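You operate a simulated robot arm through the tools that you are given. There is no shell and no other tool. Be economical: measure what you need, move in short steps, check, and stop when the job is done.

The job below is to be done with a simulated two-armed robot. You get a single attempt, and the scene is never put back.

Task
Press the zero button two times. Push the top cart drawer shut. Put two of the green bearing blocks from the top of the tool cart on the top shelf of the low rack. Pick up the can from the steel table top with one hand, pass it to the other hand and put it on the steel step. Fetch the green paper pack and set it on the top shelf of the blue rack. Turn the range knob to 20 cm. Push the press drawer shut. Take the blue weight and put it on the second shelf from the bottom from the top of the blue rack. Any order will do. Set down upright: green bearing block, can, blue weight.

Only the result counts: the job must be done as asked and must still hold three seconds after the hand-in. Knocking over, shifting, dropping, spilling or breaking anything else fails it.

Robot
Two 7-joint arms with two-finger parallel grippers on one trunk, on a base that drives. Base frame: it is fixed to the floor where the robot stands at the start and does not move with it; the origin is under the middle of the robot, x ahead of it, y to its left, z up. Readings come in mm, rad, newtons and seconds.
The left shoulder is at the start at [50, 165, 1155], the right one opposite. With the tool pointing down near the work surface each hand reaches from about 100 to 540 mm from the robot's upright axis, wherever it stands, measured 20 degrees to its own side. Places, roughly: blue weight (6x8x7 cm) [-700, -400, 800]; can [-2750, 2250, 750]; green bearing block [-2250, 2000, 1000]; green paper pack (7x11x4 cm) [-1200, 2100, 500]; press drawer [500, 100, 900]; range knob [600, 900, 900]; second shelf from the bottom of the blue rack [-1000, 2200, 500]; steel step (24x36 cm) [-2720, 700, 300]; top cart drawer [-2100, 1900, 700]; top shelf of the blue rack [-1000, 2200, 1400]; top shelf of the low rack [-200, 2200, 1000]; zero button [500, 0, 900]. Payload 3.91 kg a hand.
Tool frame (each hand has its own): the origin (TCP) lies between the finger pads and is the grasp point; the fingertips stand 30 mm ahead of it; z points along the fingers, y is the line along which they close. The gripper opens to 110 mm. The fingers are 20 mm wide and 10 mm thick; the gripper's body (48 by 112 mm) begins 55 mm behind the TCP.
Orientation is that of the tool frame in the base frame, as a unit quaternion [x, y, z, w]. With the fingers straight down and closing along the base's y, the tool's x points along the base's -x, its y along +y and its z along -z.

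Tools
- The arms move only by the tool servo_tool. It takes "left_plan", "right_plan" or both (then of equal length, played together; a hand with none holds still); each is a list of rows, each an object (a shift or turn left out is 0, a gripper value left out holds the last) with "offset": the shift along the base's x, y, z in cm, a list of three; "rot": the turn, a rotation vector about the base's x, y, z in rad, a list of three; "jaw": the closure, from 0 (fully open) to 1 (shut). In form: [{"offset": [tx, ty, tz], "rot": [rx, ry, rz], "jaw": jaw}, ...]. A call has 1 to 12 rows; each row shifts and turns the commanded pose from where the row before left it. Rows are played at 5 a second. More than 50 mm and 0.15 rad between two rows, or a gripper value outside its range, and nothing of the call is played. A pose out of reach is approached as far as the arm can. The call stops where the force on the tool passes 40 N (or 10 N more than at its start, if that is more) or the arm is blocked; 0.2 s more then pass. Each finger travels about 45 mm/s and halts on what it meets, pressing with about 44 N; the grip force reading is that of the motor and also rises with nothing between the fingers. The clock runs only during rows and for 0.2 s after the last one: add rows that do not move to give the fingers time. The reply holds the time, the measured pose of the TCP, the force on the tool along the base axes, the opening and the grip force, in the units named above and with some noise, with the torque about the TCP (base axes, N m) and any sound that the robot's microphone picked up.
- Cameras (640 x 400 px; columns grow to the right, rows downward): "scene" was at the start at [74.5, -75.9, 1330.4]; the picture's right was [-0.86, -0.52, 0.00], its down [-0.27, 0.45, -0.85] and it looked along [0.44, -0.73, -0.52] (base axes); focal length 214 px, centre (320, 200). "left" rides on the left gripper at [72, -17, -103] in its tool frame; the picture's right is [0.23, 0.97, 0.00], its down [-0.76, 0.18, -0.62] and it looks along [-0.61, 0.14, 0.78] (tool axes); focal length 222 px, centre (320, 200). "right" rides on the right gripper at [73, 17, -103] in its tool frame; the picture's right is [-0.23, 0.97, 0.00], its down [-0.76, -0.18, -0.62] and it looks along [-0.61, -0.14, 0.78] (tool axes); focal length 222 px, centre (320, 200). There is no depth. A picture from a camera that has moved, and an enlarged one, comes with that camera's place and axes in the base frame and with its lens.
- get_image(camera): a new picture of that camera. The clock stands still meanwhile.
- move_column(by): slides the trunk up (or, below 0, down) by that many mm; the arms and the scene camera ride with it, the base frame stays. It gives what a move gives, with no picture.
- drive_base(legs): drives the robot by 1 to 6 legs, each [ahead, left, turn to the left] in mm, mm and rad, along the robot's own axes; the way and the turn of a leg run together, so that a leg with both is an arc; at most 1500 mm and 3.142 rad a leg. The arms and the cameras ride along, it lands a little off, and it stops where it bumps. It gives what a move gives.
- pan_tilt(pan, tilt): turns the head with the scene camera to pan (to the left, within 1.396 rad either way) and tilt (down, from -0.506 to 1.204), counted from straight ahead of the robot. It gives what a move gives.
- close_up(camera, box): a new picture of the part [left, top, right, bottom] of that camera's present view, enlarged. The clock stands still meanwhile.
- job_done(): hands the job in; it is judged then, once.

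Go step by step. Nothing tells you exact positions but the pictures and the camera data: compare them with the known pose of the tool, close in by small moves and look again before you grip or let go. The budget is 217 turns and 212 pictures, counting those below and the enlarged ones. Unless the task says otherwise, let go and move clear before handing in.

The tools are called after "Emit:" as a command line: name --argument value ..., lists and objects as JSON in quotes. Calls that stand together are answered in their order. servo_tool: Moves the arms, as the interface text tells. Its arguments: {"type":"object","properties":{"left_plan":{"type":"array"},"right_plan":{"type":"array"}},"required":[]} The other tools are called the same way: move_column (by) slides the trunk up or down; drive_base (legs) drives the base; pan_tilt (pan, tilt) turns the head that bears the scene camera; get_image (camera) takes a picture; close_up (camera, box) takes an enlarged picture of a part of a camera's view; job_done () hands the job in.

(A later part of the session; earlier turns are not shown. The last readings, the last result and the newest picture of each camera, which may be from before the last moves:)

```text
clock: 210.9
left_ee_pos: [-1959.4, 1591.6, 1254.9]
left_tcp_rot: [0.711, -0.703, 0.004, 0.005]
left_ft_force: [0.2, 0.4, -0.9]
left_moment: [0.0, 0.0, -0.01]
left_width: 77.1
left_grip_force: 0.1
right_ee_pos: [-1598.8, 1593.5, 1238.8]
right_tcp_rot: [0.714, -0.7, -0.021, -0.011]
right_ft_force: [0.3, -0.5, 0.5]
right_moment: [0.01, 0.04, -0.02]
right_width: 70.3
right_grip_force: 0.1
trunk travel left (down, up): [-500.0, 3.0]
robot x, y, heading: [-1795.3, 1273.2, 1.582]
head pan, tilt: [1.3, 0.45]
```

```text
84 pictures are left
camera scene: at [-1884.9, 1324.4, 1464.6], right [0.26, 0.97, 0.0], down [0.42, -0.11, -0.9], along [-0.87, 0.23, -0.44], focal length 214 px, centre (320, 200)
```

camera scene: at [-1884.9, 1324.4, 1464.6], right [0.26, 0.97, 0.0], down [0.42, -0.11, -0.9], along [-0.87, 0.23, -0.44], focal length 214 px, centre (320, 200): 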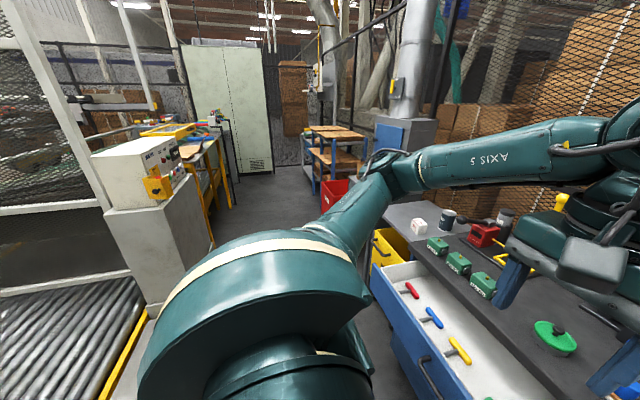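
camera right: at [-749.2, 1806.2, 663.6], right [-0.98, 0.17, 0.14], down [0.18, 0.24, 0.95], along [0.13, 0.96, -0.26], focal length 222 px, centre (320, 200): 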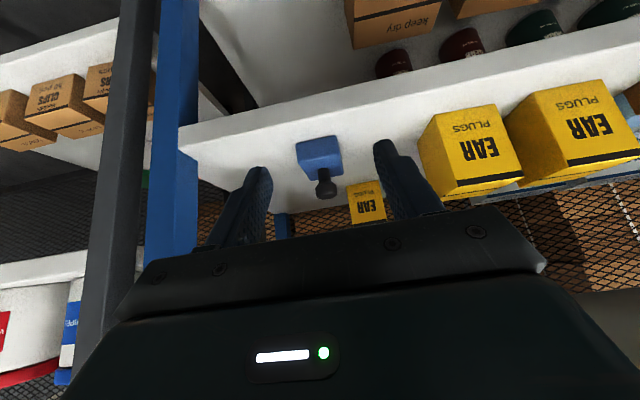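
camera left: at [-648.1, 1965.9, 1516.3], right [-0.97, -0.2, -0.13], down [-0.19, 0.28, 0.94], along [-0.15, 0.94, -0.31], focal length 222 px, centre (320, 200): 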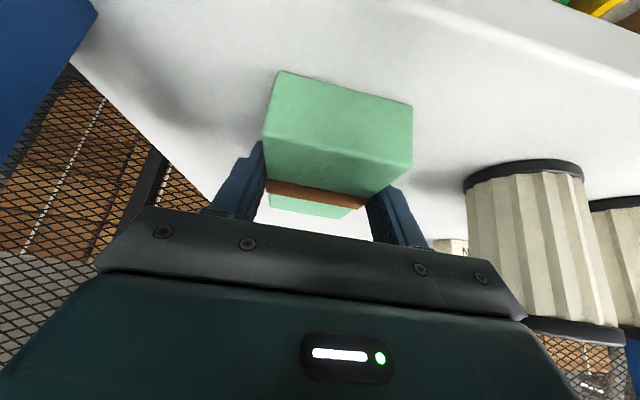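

The top drawer stands open about 10 cm (front y≈1715, handle near (-2060,1680,815)). I lower the trunk, shift left and close the left fingers to push.

Emit:
move_column --by -280

Emit:
drive_base --legs '[[0, 100, -0.012]]'

Emit:
servo_tool --left_plan '[{"offset": [0, -2, -4], "jaw": 1}, {"offset": [0, 0, -4]}, {"offset": [0, 0, -4]}, {"offset": [0, 0, -3]}, {}]'

Emit:
pan_tilt --pan 0.3 --tilt 0.7

Emit:
get_image --camera "scene"

Emit:
get_image --camera "left"

```text
clock: 213.8
left_ee_pos: [-1959.7, 1591.3, 974.6]
left_tcp_rot: [0.711, -0.703, 0.005, 0.005]
left_ft_force: [1.0, -0.2, 0.1]
left_moment: [0.0, -0.02, 0.03]
left_width: 77.0
left_grip_force: 0.0
right_ee_pos: [-1597.9, 1592.1, 959.1]
right_tcp_rot: [0.713, -0.701, -0.021, -0.01]
right_ft_force: [0.7, 0.5, 0.3]
right_moment: [-0.03, 0.04, -0.01]
right_width: 70.2
right_grip_force: 0.2
trunk travel left (down, up): [-220.0, 283.0]
robot x, y, heading: [-1794.6, 1269.2, 1.58]
head pan, tilt: [1.3, 0.45]
```

```text
clock: 215.3
left_ee_pos: [-2055.8, 1592.4, 975.4]
left_tcp_rot: [0.708, -0.706, 0.005, 0.005]
left_ft_force: [-0.3, -0.6, 0.4]
left_moment: [-0.01, 0.02, -0.02]
left_width: 77.2
left_grip_force: 0.1
right_ee_pos: [-1693.3, 1589.3, 959.4]
right_tcp_rot: [0.709, -0.705, -0.02, -0.011]
right_ft_force: [-0.2, 0.1, 0.1]
right_moment: [-0.02, -0.02, -0.03]
right_width: 70.3
right_grip_force: 0.2
trunk travel left (down, up): [-220.0, 283.0]
robot x, y, heading: [-1896.3, 1270.1, 1.572]
head pan, tilt: [1.3, 0.45]
```

```text
clock: 216.5
left_ee_pos: [-2054.7, 1573.4, 824.3]
left_tcp_rot: [-0.707, 0.707, -0.004, -0.006]
left_ft_force: [-0.3, 0.5, -0.1]
left_moment: [0.02, 0.02, -0.01]
left_width: 0.0
left_grip_force: 29.2
right_ee_pos: [-1694.7, 1591.4, 959.9]
right_tcp_rot: [0.709, -0.705, -0.019, -0.011]
right_ft_force: [0.1, -0.7, -1.2]
right_moment: [0.0, 0.04, 0.02]
right_width: 70.6
right_grip_force: 0.0
trunk travel left (down, up): [-220.0, 283.0]
robot x, y, heading: [-1894.8, 1267.9, 1.561]
head pan, tilt: [1.3, 0.45]
```

```text
clock: 217.8
left_ee_pos: [-2055.0, 1573.8, 824.4]
left_tcp_rot: [0.707, -0.707, 0.004, 0.006]
left_ft_force: [-0.5, 0.2, -0.1]
left_moment: [-0.02, 0.02, 0.02]
left_width: 0.0
left_grip_force: 38.5
right_ee_pos: [-1694.3, 1590.3, 959.0]
right_tcp_rot: [0.708, -0.706, -0.02, -0.01]
right_ft_force: [-0.3, -0.1, 0.1]
right_moment: [0.0, -0.02, 0.01]
right_width: 70.2
right_grip_force: 0.1
trunk travel left (down, up): [-220.0, 283.0]
robot x, y, heading: [-1893.3, 1268.4, 1.568]
head pan, tilt: [0.3, 0.7]
```

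```text
83 pictures are left
camera scene: at [-1920.6, 1381.5, 1162.5], right [0.96, 0.29, 0.0], down [0.19, -0.62, -0.77], along [-0.22, 0.73, -0.64], focal length 214 px, centre (320, 200)
```

scene: 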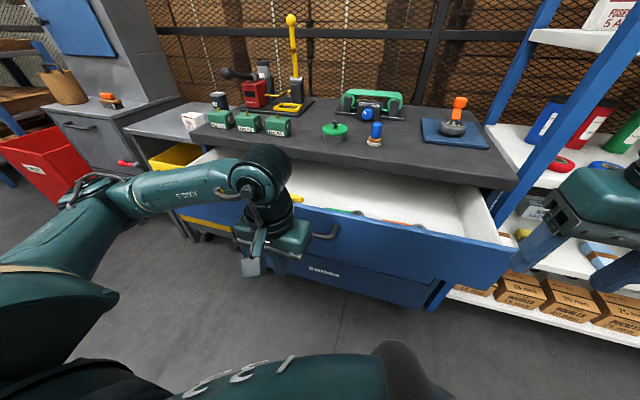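

```text
82 pictures are left
camera left: at [-2037.9, 1501.3, 928.5], right [-0.97, -0.23, 0.0], down [-0.18, 0.77, 0.61], along [-0.14, 0.6, -0.79], focal length 222 px, centre (320, 200)
```

left: 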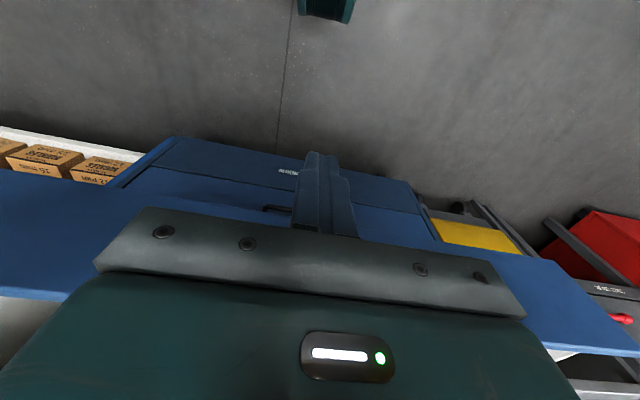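

Fingers are in front of the drawer; I push along +y.

Emit:
servo_tool --left_plan '[{"offset": [0, 3, 0]}, {"offset": [0, 3, 0]}, {"offset": [0, 2, 0]}, {"offset": [0, 1.5, 0]}, {"offset": [0, 1.5, 0]}, {"offset": [0, 1.5, 0]}, {"offset": [0, 1.5, 0]}, {"offset": [0, 1.5, 0]}, {"offset": [0, 1.5, 0]}, {"offset": [0, 1.5, 0]}]'

Emit:
get_image --camera "scene"

```text
clock: 220.0
left_ee_pos: [-2056.4, 1758.9, 824.3]
left_tcp_rot: [0.707, -0.707, 0.003, 0.004]
left_ft_force: [-0.2, -0.2, 0.2]
left_moment: [0.01, 0.03, 0.01]
left_width: 0.0
left_grip_force: 38.0
right_ee_pos: [-1694.4, 1590.8, 960.1]
right_tcp_rot: [0.708, -0.706, -0.021, -0.011]
right_ft_force: [0.7, 0.0, -0.2]
right_moment: [0.02, -0.02, 0.0]
right_width: 70.2
right_grip_force: 0.0
trunk travel left (down, up): [-220.0, 283.0]
robot x, y, heading: [-1895.7, 1270.1, 1.561]
head pan, tilt: [0.3, 0.7]
```

```text
81 pictures are left
camera scene: at [-1920.5, 1381.7, 1162.4], right [0.96, 0.29, 0.0], down [0.19, -0.62, -0.76], along [-0.22, 0.73, -0.64], focal length 214 px, centre (320, 200)
```

scene: 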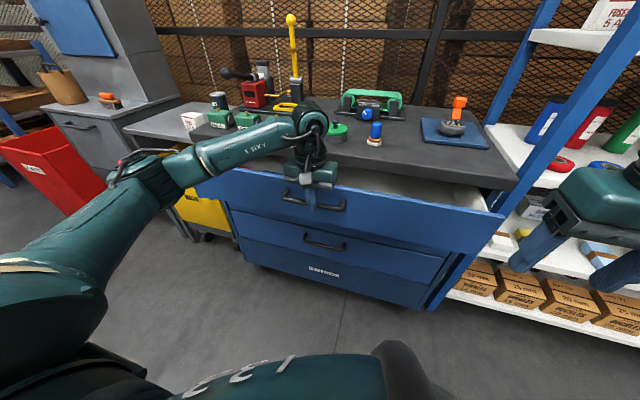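

No contact yet; the drawer front is further in. I pull back, drive closer 150 mm and push again.

Emit:
servo_tool --left_plan '[{"offset": [0, -4, 0]}, {"offset": [0, -4, 0]}, {"offset": [0, -4, 0]}, {"offset": [0, -4, 0]}]'

Emit:
drive_base --legs '[[150, 0, 0.008]]'

Emit:
servo_tool --left_plan '[{"offset": [0, 1.5, 0]}, {"offset": [0, 1.5, 0]}, {"offset": [0, 1.5, 0]}, {"offset": [0, 1.5, 0]}, {"offset": [0, 1.5, 0]}, {"offset": [0, 1.5, 0]}, {"offset": [0, 1.5, 0]}, {"offset": [0, 1.5, 0]}, {"offset": [0, 1.5, 0]}, {"offset": [0, 1.5, 0]}]'

Emit:
get_image --camera "scene"

```text
clock: 221.0
left_ee_pos: [-2055.9, 1598.1, 825.8]
left_tcp_rot: [-0.707, 0.707, -0.004, -0.006]
left_ft_force: [-0.6, -0.4, 0.1]
left_moment: [-0.02, -0.01, -0.01]
left_width: 0.0
left_grip_force: 38.0
right_ee_pos: [-1694.4, 1590.5, 960.2]
right_tcp_rot: [0.708, -0.706, -0.02, -0.011]
right_ft_force: [0.4, -0.2, 1.1]
right_moment: [-0.01, -0.04, 0.01]
right_width: 70.4
right_grip_force: 0.2
trunk travel left (down, up): [-220.0, 283.0]
robot x, y, heading: [-1893.1, 1270.6, 1.568]
head pan, tilt: [0.3, 0.7]
```

```text
clock: 222.3
left_ee_pos: [-2058.4, 1746.6, 826.5]
left_tcp_rot: [0.709, -0.705, 0.004, 0.006]
left_ft_force: [-0.1, -0.3, 0.4]
left_moment: [-0.02, 0.0, 0.02]
left_width: 0.0
left_grip_force: 38.2
right_ee_pos: [-1696.3, 1742.5, 957.9]
right_tcp_rot: [0.711, -0.703, -0.02, -0.011]
right_ft_force: [0.8, 0.4, -0.4]
right_moment: [0.01, 0.02, 0.01]
right_width: 70.7
right_grip_force: 0.0
trunk travel left (down, up): [-220.0, 283.0]
robot x, y, heading: [-1893.1, 1416.9, 1.573]
head pan, tilt: [0.3, 0.7]
```

```text
clock: 224.4
left_ee_pos: [-2058.2, 1870.6, 824.5]
left_tcp_rot: [-0.704, 0.71, -0.012, -0.016]
left_ft_force: [-0.4, -12.8, 4.8]
left_moment: [-0.38, 0.08, 0.05]
left_width: 0.3
left_grip_force: 37.3
right_ee_pos: [-1696.2, 1741.7, 959.6]
right_tcp_rot: [0.711, -0.703, -0.02, -0.011]
right_ft_force: [0.6, 0.4, 0.0]
right_moment: [-0.01, 0.02, -0.01]
right_width: 70.2
right_grip_force: 0.0
trunk travel left (down, up): [-220.0, 283.0]
robot x, y, heading: [-1894.6, 1421.2, 1.576]
head pan, tilt: [0.3, 0.7]
stopped in row 10 (left hand): the force on the tool passed its limit at 51 N (the readings are from after the stop); the commanded pose is now the measured one
```

```text
80 pictures are left
camera scene: at [-1921.3, 1530.0, 1162.6], right [0.95, 0.3, 0.0], down [0.19, -0.61, -0.77], along [-0.23, 0.73, -0.64], focal length 214 px, centre (320, 200)
```

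scene: 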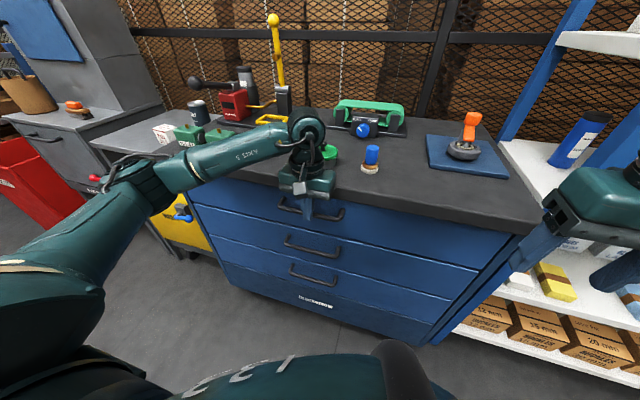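

The drawer looks flush now, stopped firmly. I withdraw and check.

Emit:
servo_tool --left_plan '[{"offset": [0, -3, 0]}, {"offset": [0, -4, 0]}, {"offset": [0, -4, 0]}, {"offset": [0, -4, 2]}, {"offset": [0, 0, 4.5]}, {"offset": [0, 0, 4.5]}, {"offset": [0, 0, 4.5]}, {"offset": [0, 0, 4.5]}, {"offset": [0, 0, 4.5]}, {"offset": [0, 0, 4.5], "jaw": 0}, {}]'

Emit:
get_image --camera "left"

Emit:
close_up --camera "scene" --box '[140, 140, 540, 340]'

```text
clock: 226.8
left_ee_pos: [-2057.1, 1724.3, 1114.9]
left_tcp_rot: [-0.706, 0.708, -0.012, -0.015]
left_ft_force: [-0.8, -0.6, 0.6]
left_moment: [0.03, 0.01, 0.01]
left_width: 50.5
left_grip_force: 0.1
right_ee_pos: [-1696.6, 1741.0, 958.8]
right_tcp_rot: [0.711, -0.703, -0.021, -0.011]
right_ft_force: [-0.1, -0.5, 0.4]
right_moment: [0.02, 0.03, 0.0]
right_width: 70.4
right_grip_force: 0.0
trunk travel left (down, up): [-220.0, 283.0]
robot x, y, heading: [-1899.2, 1420.4, 1.575]
head pan, tilt: [0.3, 0.7]
```

```text
79 pictures are left
camera left: at [-2040.7, 1654.3, 1220.2], right [-0.97, -0.22, 0.01], down [-0.17, 0.79, 0.6], along [-0.14, 0.58, -0.8], focal length 222 px, centre (320, 200)
```

left: 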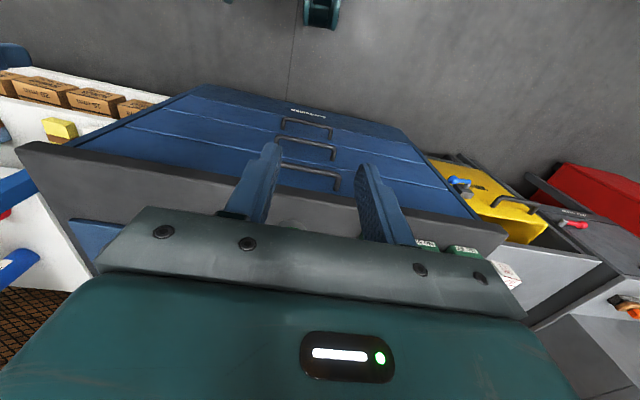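

```text
1.60 times, centred on (340, 240) of scene
camera zoom: at [-1921.5, 1530.7, 1162.4], right [0.95, 0.3, 0.0], down [0.19, -0.61, -0.76], along [-0.23, 0.73, -0.64], focal length 343 px, centre (288, 136)
```

zoom: 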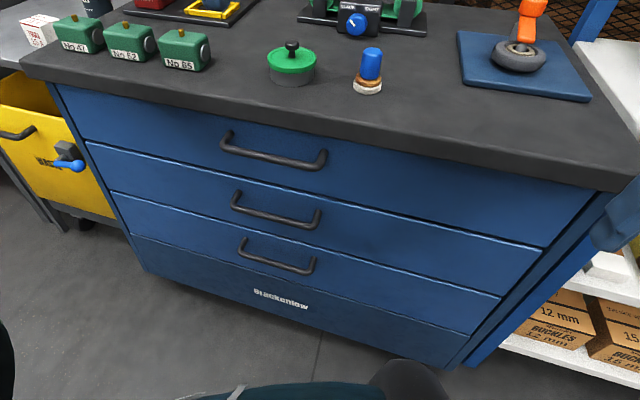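

The drawer is flush and shut. Three green bearing blocks stand at the cart's front left, near x≈-2161, -2243, -2324, y≈1870. I raise the right hand and drive left so it faces the rightmost block.

Emit:
servo_tool --right_plan '[{"offset": [0, 0, 4.5], "jaw": 0.3}, {"offset": [0, 0, 4.5]}, {"offset": [0, 0, 4.5]}, {"offset": [0, 0, 3], "rot": [-0.04, 0, 0]}]'

Emit:
drive_base --legs '[[0, 440, -0.004]]'

Emit:
pan_tilt --pan -0.3 --tilt 0.6

Emit:
get_image --camera "scene"

Emit:
get_image --camera "right"

```text
clock: 227.8
left_ee_pos: [-2057.7, 1724.1, 1113.6]
left_tcp_rot: [-0.706, 0.708, -0.011, -0.015]
left_ft_force: [0.1, 1.3, -0.6]
left_moment: [-0.02, 0.01, 0.0]
left_width: 110.1
left_grip_force: 0.1
right_ee_pos: [-1696.2, 1740.4, 1126.0]
right_tcp_rot: [0.712, -0.702, -0.005, 0.006]
right_ft_force: [-0.2, -0.4, 0.1]
right_moment: [0.01, 0.03, -0.03]
right_width: 77.3
right_grip_force: 0.0
trunk travel left (down, up): [-220.0, 283.0]
robot x, y, heading: [-1896.1, 1420.8, 1.578]
head pan, tilt: [0.3, 0.7]
```

```text
clock: 232.2
left_ee_pos: [-2495.7, 1726.0, 1114.0]
left_tcp_rot: [-0.701, 0.712, -0.011, -0.015]
left_ft_force: [0.4, 0.1, -0.4]
left_moment: [-0.01, 0.03, 0.02]
left_width: 110.1
left_grip_force: 0.0
right_ee_pos: [-2135.9, 1739.8, 1124.0]
right_tcp_rot: [-0.707, 0.707, 0.006, -0.003]
right_ft_force: [-1.1, 0.0, -0.1]
right_moment: [-0.01, 0.0, 0.03]
right_width: 77.1
right_grip_force: 0.1
trunk travel left (down, up): [-220.0, 283.0]
robot x, y, heading: [-2337.7, 1418.3, 1.567]
head pan, tilt: [0.3, 0.7]
```

```text
clock: 233.2
left_ee_pos: [-2496.0, 1726.8, 1114.7]
left_tcp_rot: [-0.701, 0.712, -0.011, -0.015]
left_ft_force: [-0.1, 0.1, 0.9]
left_moment: [0.02, -0.01, 0.0]
left_width: 109.7
left_grip_force: 0.0
right_ee_pos: [-2135.3, 1738.6, 1123.5]
right_tcp_rot: [-0.707, 0.707, 0.006, -0.004]
right_ft_force: [0.5, 1.2, -0.3]
right_moment: [0.02, 0.02, 0.01]
right_width: 77.0
right_grip_force: 0.1
trunk travel left (down, up): [-220.0, 283.0]
robot x, y, heading: [-2339.4, 1421.2, 1.564]
head pan, tilt: [-0.3, 0.6]
```

```text
77 pictures are left
camera scene: at [-2311.0, 1534.7, 1171.1], right [0.95, -0.3, 0.0], down [-0.17, -0.54, -0.82], along [0.25, 0.79, -0.57], focal length 214 px, centre (320, 200)
```

scene: 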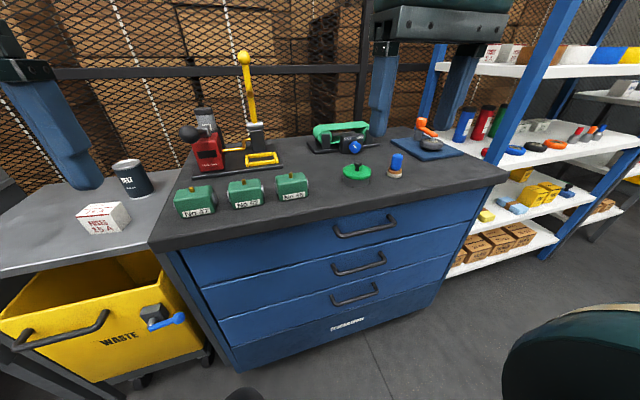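

```text
76 pictures are left
camera right: at [-2151.1, 1666.6, 1228.5], right [-0.97, 0.23, 0.01], down [0.19, 0.76, 0.62], along [0.13, 0.61, -0.78], focal length 222 px, centre (320, 200)
```

right: 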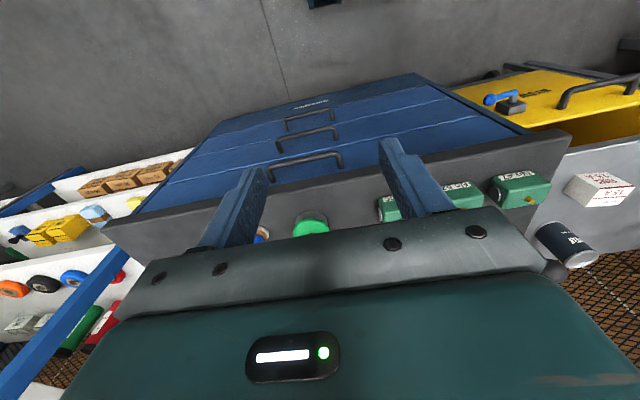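

Triangulating both views: the cart top is at z≈877 and the blocks' front faces lie at y≈1972, x≈-2242, -2353, -2462. I can take the outer two with both hands at once. I move in.

Emit:
drive_base --legs '[[90, 14, 0.006]]'

Emit:
servo_tool --left_plan '[{"offset": [2, 4, -2], "jaw": 0}, {"offset": [3, 3, -2]}, {"offset": [0, 3, 0], "rot": [0.03, 0, 0]}, {}]' --right_plan '[{"offset": [-3, 3, -2], "jaw": 0}, {"offset": [-3, 3, -2]}, {"offset": [-3, 3, 0]}, {}]'

Emit:
pan_tilt --pan 0 --tilt 0.6

Emit:
get_image --camera "scene"

Emit:
get_image --camera "right"

Emit:
get_image --camera "left"

```text
clock: 234.3
left_ee_pos: [-2513.3, 1815.5, 1115.1]
left_tcp_rot: [-0.704, 0.71, -0.011, -0.015]
left_ft_force: [0.5, 0.5, -0.5]
left_moment: [-0.05, 0.01, 0.01]
left_width: 110.1
left_grip_force: 0.1
right_ee_pos: [-2149.9, 1831.3, 1124.5]
right_tcp_rot: [0.709, -0.705, -0.006, 0.005]
right_ft_force: [0.5, 0.2, -0.1]
right_moment: [0.0, -0.01, 0.03]
right_width: 76.8
right_grip_force: 0.1
trunk travel left (down, up): [-220.0, 283.0]
robot x, y, heading: [-2347.1, 1506.9, 1.57]
head pan, tilt: [-0.3, 0.6]
```

```text
clock: 235.3
left_ee_pos: [-2462.2, 1915.8, 1074.0]
left_tcp_rot: [-0.704, 0.711, -0.001, -0.004]
left_ft_force: [-2.0, -0.4, -0.7]
left_moment: [-0.03, 0.05, -0.01]
left_width: 110.3
left_grip_force: 0.0
right_ee_pos: [-2214.3, 1908.3, 1079.0]
right_tcp_rot: [0.709, -0.705, -0.006, 0.004]
right_ft_force: [1.2, -0.4, 0.0]
right_moment: [0.0, 0.0, 0.01]
right_width: 109.8
right_grip_force: 0.2
right hand out of reach, approached as far as the arm can: row 3
trunk travel left (down, up): [-220.0, 283.0]
robot x, y, heading: [-2350.6, 1512.1, 1.572]
head pan, tilt: [-0.3, 0.6]
```

```text
clock: 236.1
left_ee_pos: [-2461.3, 1915.9, 1074.4]
left_tcp_rot: [-0.704, 0.71, 0.0, -0.005]
left_ft_force: [-0.3, -0.8, 0.6]
left_moment: [-0.02, -0.01, -0.02]
left_width: 110.3
left_grip_force: 0.1
right_ee_pos: [-2213.4, 1907.5, 1079.7]
right_tcp_rot: [0.71, -0.704, -0.007, 0.004]
right_ft_force: [0.4, -0.8, 0.4]
right_moment: [0.02, -0.06, -0.01]
right_width: 110.4
right_grip_force: 0.0
trunk travel left (down, up): [-220.0, 283.0]
robot x, y, heading: [-2351.1, 1511.9, 1.569]
head pan, tilt: [0.0, 0.6]
```

```text
75 pictures are left
camera scene: at [-2351.5, 1628.7, 1171.1], right [1.0, 0.0, 0.0], down [0.0, -0.56, -0.83], along [0.0, 0.83, -0.56], focal length 214 px, centre (320, 200)
```

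scene: 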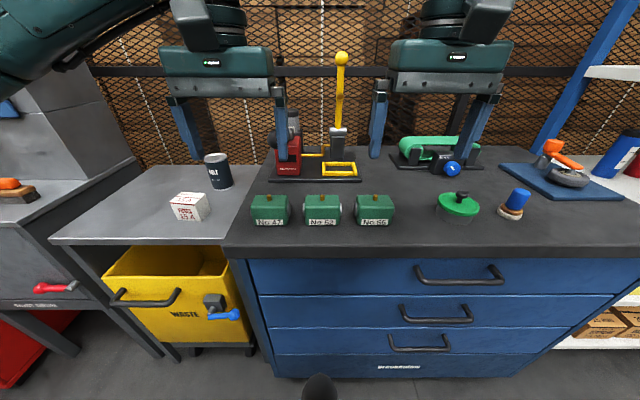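

```text
74 pictures are left
camera right: at [-2230.3, 1835.7, 1183.5], right [-0.98, 0.22, 0.01], down [0.18, 0.76, 0.62], along [0.13, 0.61, -0.78], focal length 222 px, centre (320, 200)
```

right: 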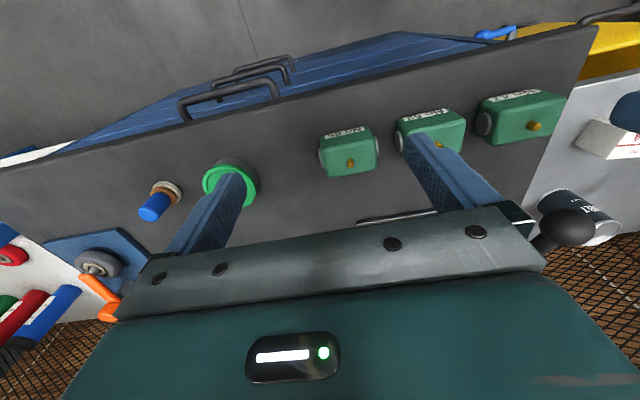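

```text
73 pictures are left
camera left: at [-2445.4, 1842.4, 1177.6], right [-0.98, -0.22, 0.01], down [-0.17, 0.77, 0.62], along [-0.14, 0.6, -0.79], focal length 222 px, centre (320, 200)
```

left: 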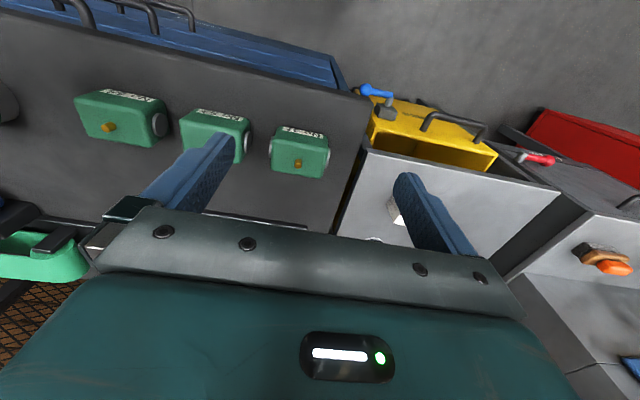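

Emit:
close_up --camera "scene" --box '[240, 180, 410, 240]'

Emit:
close_up --camera "left" --box '[170, 80, 370, 200]'

```text
3.76 times, centred on (325, 210) of scene
camera zoom: at [-2351.5, 1628.7, 1171.1], right [1.0, 0.0, 0.0], down [0.0, -0.56, -0.83], along [0.0, 0.83, -0.56], focal length 807 px, centre (301, 162)
```

zoom: 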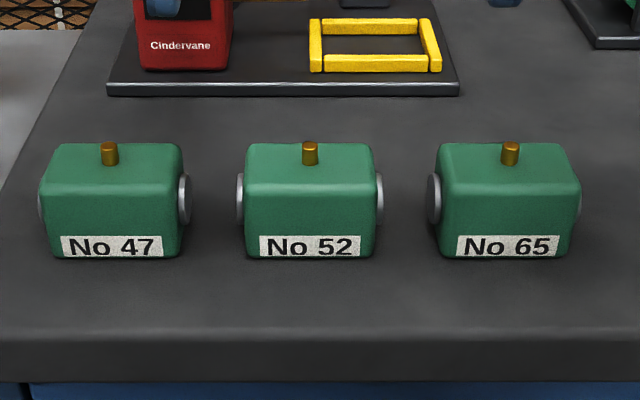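

```text
3.20 times, centred on (270, 140) of left
camera zoom: at [-2445.4, 1842.4, 1177.6], right [-0.98, -0.22, 0.01], down [-0.17, 0.77, 0.62], along [-0.14, 0.6, -0.79], focal length 711 px, centre (480, 392)
```

zoom: 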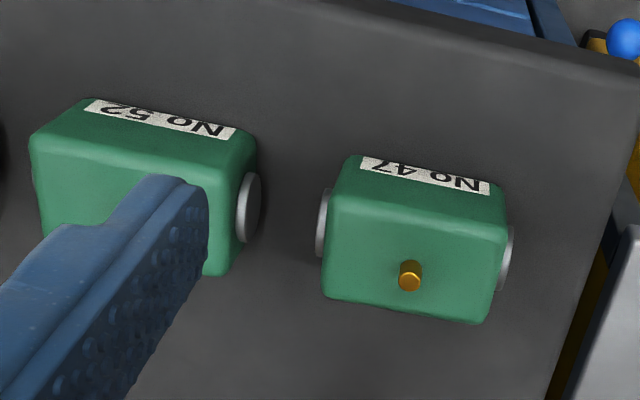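

Blocks measure about 73×45×47 mm with bores on the sides; No 47 is at (-2449,1976) and No 65 at (-2241,1976). Left hand goes over No 47 first.

Emit:
servo_tool --left_plan '[{"offset": [1.2, 3, -2], "jaw": 0.09}, {"offset": [0, 3, -2]}, {"offset": [0, 0, -4]}, {"offset": [0, 0, -3]}, {}]' --right_plan '[{"offset": [3, -1, 2]}, {"offset": [2, 0, 0]}, {}, {}, {}]'

Emit:
get_image --camera "left"

Emit:
close_up --camera "scene" --box '[160, 120, 400, 260]'

```text
clock: 237.3
left_ee_pos: [-2450.1, 1975.5, 964.1]
left_tcp_rot: [-0.704, 0.71, -0.001, -0.004]
left_ft_force: [-0.9, 0.8, 0.0]
left_moment: [0.03, 0.0, 0.02]
left_width: 100.1
left_grip_force: 0.0
right_ee_pos: [-2163.5, 1899.7, 1099.8]
right_tcp_rot: [0.709, -0.705, -0.006, 0.004]
right_ft_force: [0.2, -0.7, -0.5]
right_moment: [0.0, -0.03, 0.05]
right_width: 109.9
right_grip_force: 0.1
trunk travel left (down, up): [-220.0, 283.0]
robot x, y, heading: [-2352.0, 1510.4, 1.57]
head pan, tilt: [0.0, 0.6]
```

```text
70 pictures are left
camera left: at [-2432.9, 1902.9, 1067.5], right [-0.98, -0.22, 0.01], down [-0.17, 0.77, 0.62], along [-0.14, 0.6, -0.78], focal length 222 px, centre (320, 200)
```

left: 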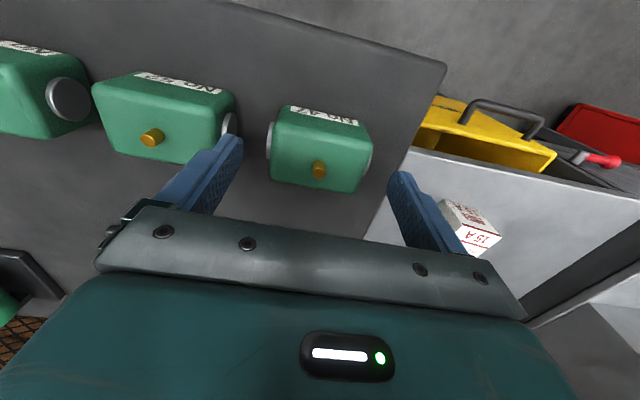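

```text
2.67 times, centred on (280, 190) of scene
camera zoom: at [-2351.5, 1628.7, 1171.1], right [1.0, 0.0, 0.0], down [0.0, -0.56, -0.83], along [0.0, 0.83, -0.56], focal length 572 px, centre (427, 227)
```

zoom: 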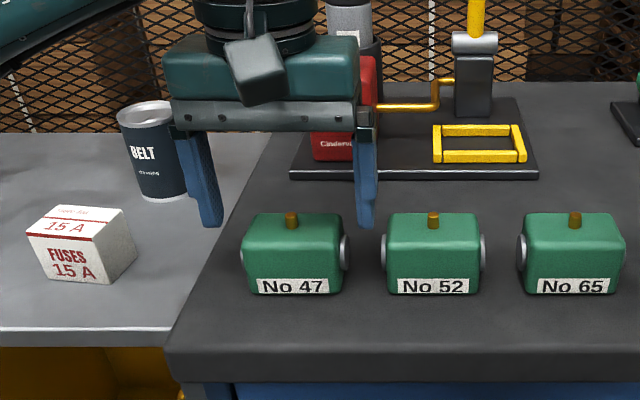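

Emit:
servo_tool --left_plan '[{"offset": [-0.2, 0, -1.5]}, {"offset": [0, 0, -1]}, {}]'

Emit:
close_up --camera "left" --box '[160, 80, 460, 260]'

```text
clock: 238.1
left_ee_pos: [-2452.4, 1974.7, 939.1]
left_tcp_rot: [-0.704, 0.71, 0.0, -0.004]
left_ft_force: [0.9, -0.1, -0.2]
left_moment: [0.01, 0.03, 0.01]
left_width: 100.3
left_grip_force: 0.0
right_ee_pos: [-2163.7, 1899.7, 1100.1]
right_tcp_rot: [0.71, -0.704, -0.006, 0.004]
right_ft_force: [0.8, 0.5, 0.3]
right_moment: [-0.02, 0.0, 0.01]
right_width: 109.9
right_grip_force: 0.1
trunk travel left (down, up): [-220.0, 283.0]
robot x, y, heading: [-2352.8, 1509.7, 1.562]
head pan, tilt: [0.0, 0.6]
```

```text
2.13 times, centred on (310, 170) of left
camera zoom: at [-2434.9, 1902.4, 1042.8], right [-0.98, -0.22, 0.01], down [-0.17, 0.77, 0.62], along [-0.14, 0.6, -0.78], focal length 474 px, centre (341, 264)
```

zoom: 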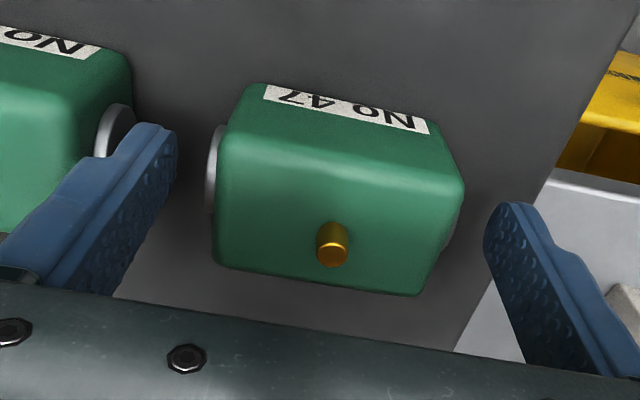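

Emit:
servo_tool --left_plan '[{"jaw": 0.145}, {"offset": [0, 0, -0.8]}, {"offset": [0, 0, -0.6]}, {}]'

Emit:
close_up --camera "left" --box '[160, 80, 460, 260]'

```text
clock: 239.1
left_ee_pos: [-2450.4, 1974.6, 926.1]
left_tcp_rot: [-0.704, 0.71, -0.001, -0.004]
left_ft_force: [0.8, 0.3, -0.6]
left_moment: [0.0, 0.02, 0.0]
left_width: 94.0
left_grip_force: 0.1
right_ee_pos: [-2163.2, 1898.9, 1099.9]
right_tcp_rot: [0.71, -0.704, -0.006, 0.003]
right_ft_force: [-0.8, -0.6, -1.1]
right_moment: [-0.04, 0.0, -0.01]
right_width: 110.0
right_grip_force: 0.1
trunk travel left (down, up): [-220.0, 283.0]
robot x, y, heading: [-2348.3, 1512.1, 1.568]
head pan, tilt: [0.0, 0.6]
```

```text
2.13 times, centred on (310, 170) of left
camera zoom: at [-2435.0, 1902.2, 1028.9], right [-0.98, -0.22, 0.01], down [-0.17, 0.77, 0.62], along [-0.14, 0.6, -0.79], focal length 474 px, centre (341, 264)
```

zoom: 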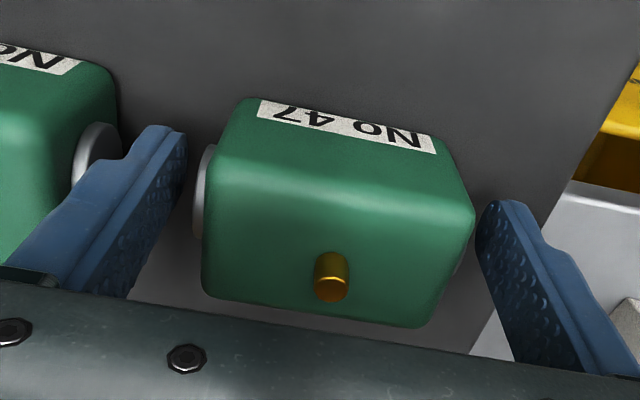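

Emit:
servo_tool --left_plan '[{"offset": [0, 0, -0.7]}, {"jaw": 0.25}, {"jaw": 0.5}, {"jaw": 1}, {}, {}]'

Emit:
servo_tool --left_plan '[{"offset": [0, 0, 1]}, {"offset": [0, 0, 3]}, {"offset": [0, 0, 4]}, {"offset": [0, 0, 4]}, {"offset": [0, 0, 4]}, {}]'

Emit:
get_image --camera "left"

```text
clock: 240.5
left_ee_pos: [-2452.9, 1974.6, 918.7]
left_tcp_rot: [-0.703, 0.711, 0.0, -0.003]
left_ft_force: [5.5, 0.2, 0.6]
left_moment: [0.04, -0.48, -0.08]
left_width: 69.8
left_grip_force: 44.2
right_ee_pos: [-2163.9, 1900.0, 1099.6]
right_tcp_rot: [0.71, -0.705, -0.006, 0.005]
right_ft_force: [-0.1, 0.1, -0.2]
right_moment: [0.02, 0.02, 0.02]
right_width: 109.9
right_grip_force: 0.1
trunk travel left (down, up): [-220.0, 283.0]
robot x, y, heading: [-2349.5, 1509.2, 1.572]
head pan, tilt: [0.0, 0.6]
```

```text
clock: 241.9
left_ee_pos: [-2451.6, 1977.0, 1077.7]
left_tcp_rot: [-0.703, 0.711, 0.0, -0.004]
left_ft_force: [-0.4, -0.5, -5.1]
left_moment: [-0.04, -0.02, 0.03]
left_width: 69.8
left_grip_force: 44.0
right_ee_pos: [-2164.7, 1900.2, 1098.3]
right_tcp_rot: [0.71, -0.704, -0.007, 0.003]
right_ft_force: [-0.6, 1.1, -0.3]
right_moment: [-0.01, -0.01, 0.03]
right_width: 110.1
right_grip_force: 0.1
trunk travel left (down, up): [-220.0, 283.0]
robot x, y, heading: [-2349.6, 1511.9, 1.57]
head pan, tilt: [0.0, 0.6]
```

```text
66 pictures are left
camera left: at [-2434.8, 1903.2, 1181.8], right [-0.98, -0.22, 0.01], down [-0.17, 0.77, 0.62], along [-0.14, 0.6, -0.79], focal length 222 px, centre (320, 200)
```

left: 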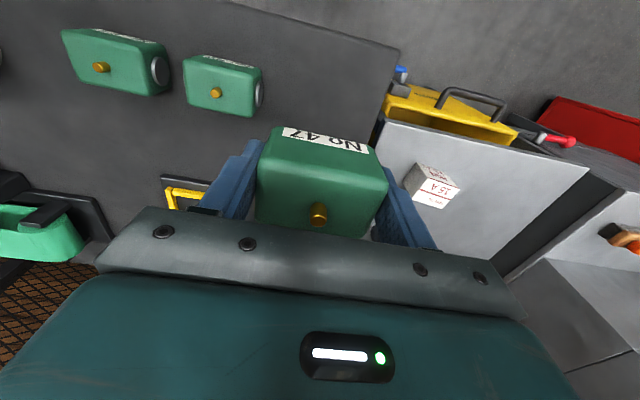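

No 47 is held. I drive left 65 mm so the right hand faces No 65, and lower it.

Emit:
drive_base --legs '[[0, 65, 0]]'

Emit:
servo_tool --right_plan '[{"offset": [-1.2, 3.8, -2], "jaw": 0.145}, {"offset": [0, 3.8, -2]}, {"offset": [0, 0, -4]}, {"offset": [0, 0, -4]}, {}]'

Emit:
get_image --camera "right"

```text
clock: 243.1
left_ee_pos: [-2515.4, 1975.6, 1078.2]
left_tcp_rot: [-0.704, 0.711, 0.0, -0.004]
left_ft_force: [-0.3, -0.1, -6.0]
left_moment: [-0.05, -0.01, -0.03]
left_width: 69.8
left_grip_force: 43.6
right_ee_pos: [-2228.0, 1900.0, 1099.5]
right_tcp_rot: [0.709, -0.705, -0.006, 0.004]
right_ft_force: [-1.0, -0.4, 0.2]
right_moment: [0.01, -0.05, -0.01]
right_width: 110.1
right_grip_force: 0.0
trunk travel left (down, up): [-220.0, 283.0]
robot x, y, heading: [-2417.2, 1508.5, 1.57]
head pan, tilt: [0.0, 0.6]
```

```text
clock: 244.3
left_ee_pos: [-2515.3, 1976.4, 1077.3]
left_tcp_rot: [-0.703, 0.711, 0.0, -0.005]
left_ft_force: [-0.1, 0.0, -5.9]
left_moment: [-0.02, -0.02, -0.01]
left_width: 69.7
left_grip_force: 44.0
right_ee_pos: [-2241.0, 1977.0, 978.4]
right_tcp_rot: [0.709, -0.705, -0.006, 0.004]
right_ft_force: [0.1, 0.2, -0.8]
right_moment: [0.01, -0.04, -0.04]
right_width: 93.9
right_grip_force: 0.1
trunk travel left (down, up): [-220.0, 283.0]
robot x, y, heading: [-2412.4, 1508.4, 1.569]
head pan, tilt: [0.0, 0.6]
```

```text
65 pictures are left
camera right: at [-2256.3, 1903.1, 1082.8], right [-0.98, 0.22, 0.01], down [0.18, 0.76, 0.62], along [0.13, 0.61, -0.78], focal length 222 px, centre (320, 200)
```

right: 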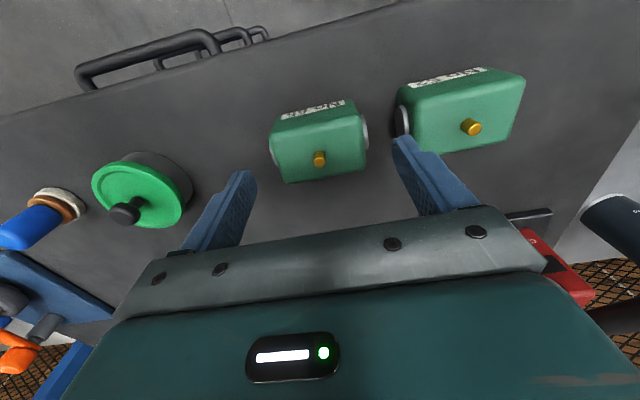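

Centred. I lower and close on No 65.

Emit:
servo_tool --right_plan '[{"offset": [0, 0, -3]}, {"offset": [0, 0, -1.5]}, {"offset": [0, 0, -1]}, {"offset": [0, 0, -0.4]}, {}]'

Emit:
close_up --camera "right" --box '[160, 80, 460, 260]'

```text
clock: 245.5
left_ee_pos: [-2516.0, 1976.1, 1078.1]
left_tcp_rot: [-0.703, 0.711, -0.001, -0.005]
left_ft_force: [-0.2, 0.4, -5.3]
left_moment: [-0.02, 0.0, 0.02]
left_width: 69.9
left_grip_force: 43.9
right_ee_pos: [-2240.1, 1976.1, 920.3]
right_tcp_rot: [0.709, -0.705, -0.005, 0.003]
right_ft_force: [-0.3, 0.0, 0.6]
right_moment: [-0.02, 0.01, -0.01]
right_width: 94.3
right_grip_force: 0.0
trunk travel left (down, up): [-220.0, 283.0]
robot x, y, heading: [-2414.2, 1511.0, 1.569]
head pan, tilt: [0.0, 0.6]
```

```text
2.13 times, centred on (310, 170) of right
camera zoom: at [-2255.9, 1903.2, 1024.1], right [-0.98, 0.22, 0.01], down [0.18, 0.76, 0.62], along [0.13, 0.61, -0.78], focal length 474 px, centre (341, 264)
```

zoom: 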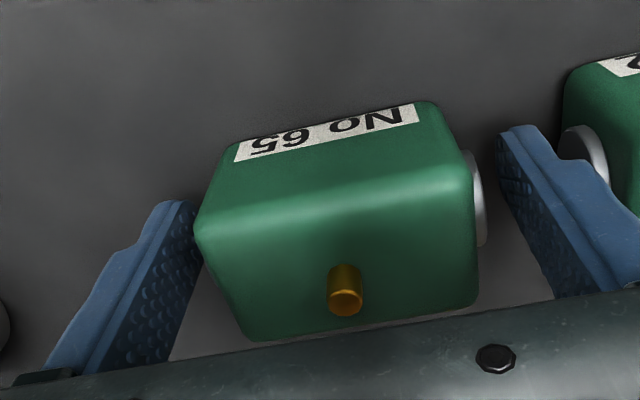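

Emit:
servo_tool --right_plan '[{"jaw": 0.25}, {"jaw": 0.5}, {"jaw": 1}, {}, {}, {"offset": [0, 0, 1]}, {"offset": [0, 0, 3]}, {"offset": [0, 0, 4.5]}, {"offset": [0, 0, 4.5]}, {"offset": [0, 0, 4]}, {}]'

Emit:
get_image --camera "scene"

```text
clock: 247.9
left_ee_pos: [-2515.3, 1976.3, 1077.4]
left_tcp_rot: [-0.703, 0.711, 0.0, -0.005]
left_ft_force: [0.9, 0.5, -5.4]
left_moment: [-0.02, 0.0, 0.01]
left_width: 69.7
left_grip_force: 43.9
right_ee_pos: [-2232.5, 1972.5, 1087.4]
right_tcp_rot: [0.709, -0.705, -0.004, 0.004]
right_ft_force: [1.0, 0.6, -7.2]
right_moment: [0.0, 0.0, 0.01]
right_width: 69.7
right_grip_force: 44.1
right hand out of reach, approached as far as the arm can: row 10
trunk travel left (down, up): [-220.0, 283.0]
robot x, y, heading: [-2413.2, 1515.4, 1.573]
head pan, tilt: [0.0, 0.6]
```

```text
63 pictures are left
camera scene: at [-2415.8, 1629.9, 1170.9], right [1.0, 0.0, 0.0], down [0.0, -0.57, -0.82], along [0.0, 0.82, -0.57], focal length 214 px, centre (320, 200)
```

scene: 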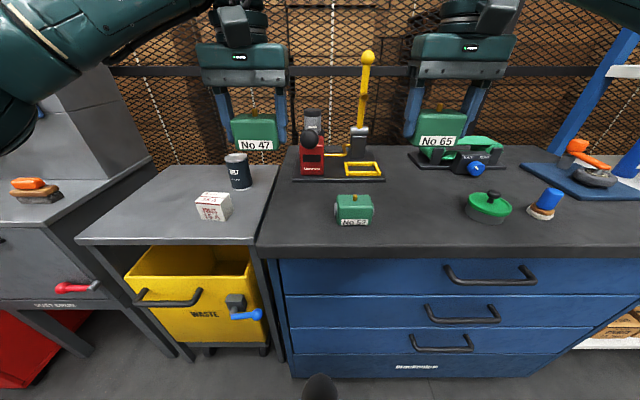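

Both blocks are held. I back off and drive along the aisle to the low rack.

Emit:
drive_base --legs '[[-285, 0, 0], [0, -1500, 0], [0, -580, 0]]'

Emit:
pan_tilt --pan 0 --tilt 0.35

Emit:
get_image --camera "scene"

```text
clock: 267.9
left_ee_pos: [-433.5, 1680.8, 1078.5]
left_tcp_rot: [-0.701, 0.713, 0.0, -0.006]
left_ft_force: [0.3, -0.3, -6.2]
left_moment: [-0.02, 0.01, 0.02]
left_width: 69.7
left_grip_force: 44.3
right_ee_pos: [-153.0, 1672.2, 1086.2]
right_tcp_rot: [-0.707, 0.708, 0.006, -0.005]
right_ft_force: [0.6, 1.0, -5.7]
right_moment: [-0.04, -0.03, 0.01]
right_width: 69.8
right_grip_force: 43.6
trunk travel left (down, up): [-220.0, 283.0]
robot x, y, heading: [-337.6, 1215.5, 1.556]
head pan, tilt: [0.0, 0.6]
```

```text
clock: 268.7
left_ee_pos: [-435.0, 1681.5, 1078.9]
left_tcp_rot: [-0.701, 0.713, -0.001, -0.006]
left_ft_force: [0.0, 0.6, -5.4]
left_moment: [-0.03, 0.0, -0.01]
left_width: 69.6
left_grip_force: 44.0
right_ee_pos: [-153.3, 1673.1, 1088.1]
right_tcp_rot: [-0.706, 0.708, 0.006, -0.004]
right_ft_force: [0.0, 0.2, -6.3]
right_moment: [-0.01, 0.0, 0.03]
right_width: 69.8
right_grip_force: 43.9
trunk travel left (down, up): [-220.0, 283.0]
robot x, y, heading: [-337.6, 1213.4, 1.56]
head pan, tilt: [0.0, 0.351]
```

```text
62 pictures are left
camera scene: at [-337.8, 1338.0, 1193.6], right [1.0, -0.01, 0.0], down [0.0, -0.35, -0.94], along [0.01, 0.94, -0.35], focal length 214 px, centre (320, 200)
```

scene: 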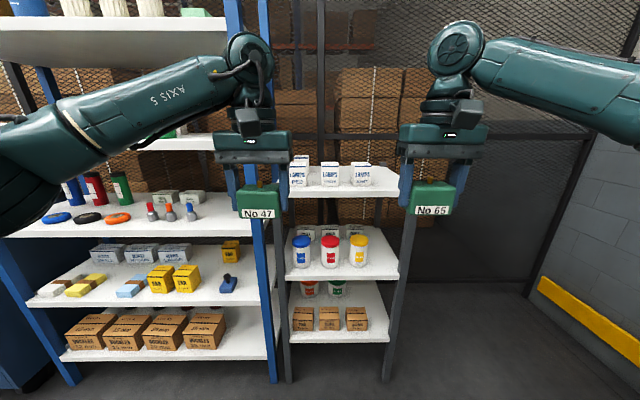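

The low rack spans about x -450…-52 with lamp boxes on its top. I raise the trunk to look down on it.

Emit:
move_column --by 270

Emit:
pan_tilt --pan -0.1 --tilt 0.5

Emit:
close_up --camera "scene" --box '[220, 120, 440, 280]'

```text
clock: 271.5
left_ee_pos: [-434.9, 1680.9, 1347.2]
left_tcp_rot: [-0.701, 0.713, 0.0, -0.004]
left_ft_force: [-0.3, -0.7, -5.8]
left_moment: [0.01, 0.02, 0.02]
left_width: 69.7
left_grip_force: 44.4
right_ee_pos: [-152.8, 1673.0, 1356.7]
right_tcp_rot: [-0.707, 0.707, 0.005, -0.005]
right_ft_force: [-0.1, 0.1, -5.8]
right_moment: [0.01, 0.0, -0.03]
right_width: 69.8
right_grip_force: 43.7
trunk travel left (down, up): [-490.0, 13.0]
robot x, y, heading: [-335.3, 1212.7, 1.563]
head pan, tilt: [0.0, 0.351]
```

```text
clock: 272.2
left_ee_pos: [-435.4, 1680.9, 1348.2]
left_tcp_rot: [-0.7, 0.714, 0.0, -0.006]
left_ft_force: [0.5, 0.6, -6.0]
left_moment: [-0.04, -0.02, 0.04]
left_width: 69.7
left_grip_force: 44.4
right_ee_pos: [-153.0, 1673.4, 1357.1]
right_tcp_rot: [-0.706, 0.708, 0.006, -0.004]
right_ft_force: [0.2, 0.2, -6.0]
right_moment: [-0.05, 0.0, 0.01]
right_width: 69.7
right_grip_force: 43.3
trunk travel left (down, up): [-490.0, 13.0]
robot x, y, heading: [-333.7, 1217.2, 1.558]
head pan, tilt: [-0.099, 0.499]
```

```text
2.50 times, centred on (330, 200) of scene
camera zoom: at [-328.8, 1335.6, 1450.1], right [0.99, -0.11, 0.0], down [-0.05, -0.48, -0.88], along [0.1, 0.87, -0.48], focal length 536 px, centre (295, 200)
```

zoom: 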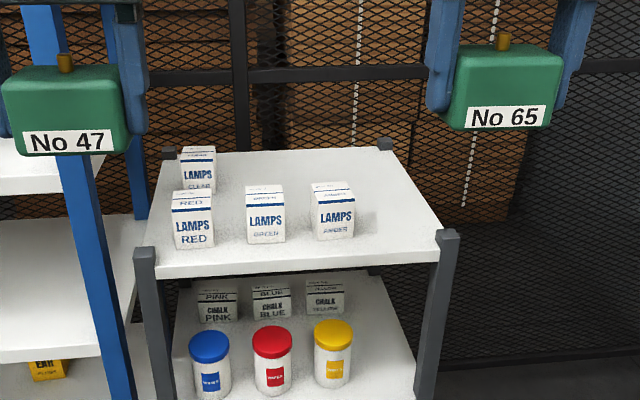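

Free room lies behind the green and amber lamp boxes. I lower the trunk 120 mm, align and drive in with the blocks high above the boxes.

Emit:
move_column --by -120

Emit:
drive_base --legs '[[0, -164, 0.012], [455, 0, 0]]'

Emit:
pan_tilt --pan 0.1 --tilt 0.55

Emit:
get_image --camera "scene"

Emit:
get_image --camera "left"

```text
clock: 273.7
left_ee_pos: [-435.3, 1681.3, 1227.1]
left_tcp_rot: [-0.701, 0.713, 0.0, -0.005]
left_ft_force: [-0.4, -1.0, -6.1]
left_moment: [-0.02, -0.01, -0.01]
left_width: 69.7
left_grip_force: 44.2
right_ee_pos: [-152.6, 1672.9, 1235.5]
right_tcp_rot: [-0.706, 0.708, 0.004, -0.004]
right_ft_force: [-0.4, 0.1, -6.2]
right_moment: [-0.01, -0.01, 0.0]
right_width: 69.8
right_grip_force: 43.9
trunk travel left (down, up): [-370.0, 133.0]
robot x, y, heading: [-340.5, 1215.1, 1.562]
head pan, tilt: [-0.099, 0.499]
```

```text
clock: 278.1
left_ee_pos: [-275.3, 2133.3, 1228.0]
left_tcp_rot: [-0.705, 0.709, 0.001, -0.005]
left_ft_force: [0.1, -0.2, -6.8]
left_moment: [-0.04, -0.02, -0.04]
left_width: 70.0
left_grip_force: 44.0
right_ee_pos: [6.1, 2131.2, 1237.2]
right_tcp_rot: [0.711, -0.704, -0.006, 0.005]
right_ft_force: [0.8, 0.2, -6.5]
right_moment: [-0.02, -0.01, 0.02]
right_width: 69.8
right_grip_force: 44.4
trunk travel left (down, up): [-370.0, 133.0]
robot x, y, heading: [-170.8, 1671.4, 1.575]
head pan, tilt: [-0.099, 0.499]
```

```text
clock: 278.8
left_ee_pos: [-275.4, 2133.4, 1227.1]
left_tcp_rot: [-0.705, 0.71, 0.0, -0.006]
left_ft_force: [-0.3, -0.6, -5.7]
left_moment: [-0.03, 0.03, 0.03]
left_width: 70.0
left_grip_force: 44.3
right_ee_pos: [6.4, 2129.9, 1236.3]
right_tcp_rot: [0.711, -0.704, -0.005, 0.003]
right_ft_force: [-0.5, 1.0, -6.5]
right_moment: [-0.03, 0.04, 0.01]
right_width: 69.6
right_grip_force: 44.1
trunk travel left (down, up): [-370.0, 133.0]
robot x, y, heading: [-174.4, 1666.8, 1.571]
head pan, tilt: [0.099, 0.55]
```

```text
60 pictures are left
camera scene: at [-183.7, 1788.4, 1325.4], right [0.99, 0.1, 0.0], down [0.05, -0.52, -0.85], along [-0.09, 0.85, -0.52], focal length 214 px, centre (320, 200)
```

scene: 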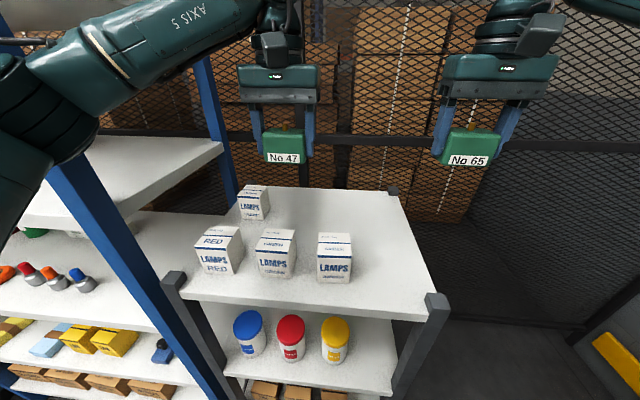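

```text
59 pictures are left
camera left: at [-258.3, 2061.1, 1331.0], right [-0.98, -0.22, 0.01], down [-0.17, 0.77, 0.62], along [-0.14, 0.6, -0.79], focal length 222 px, centre (320, 200)
```

left: 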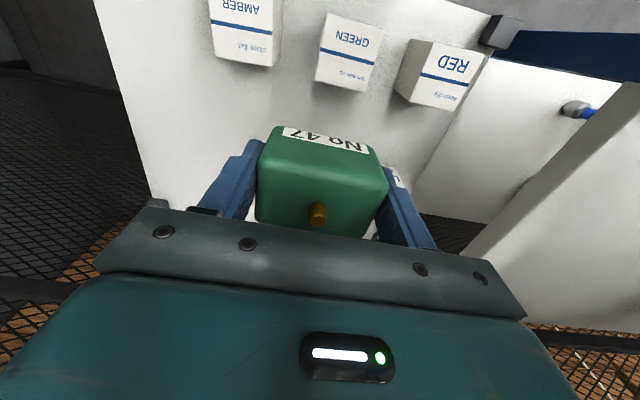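

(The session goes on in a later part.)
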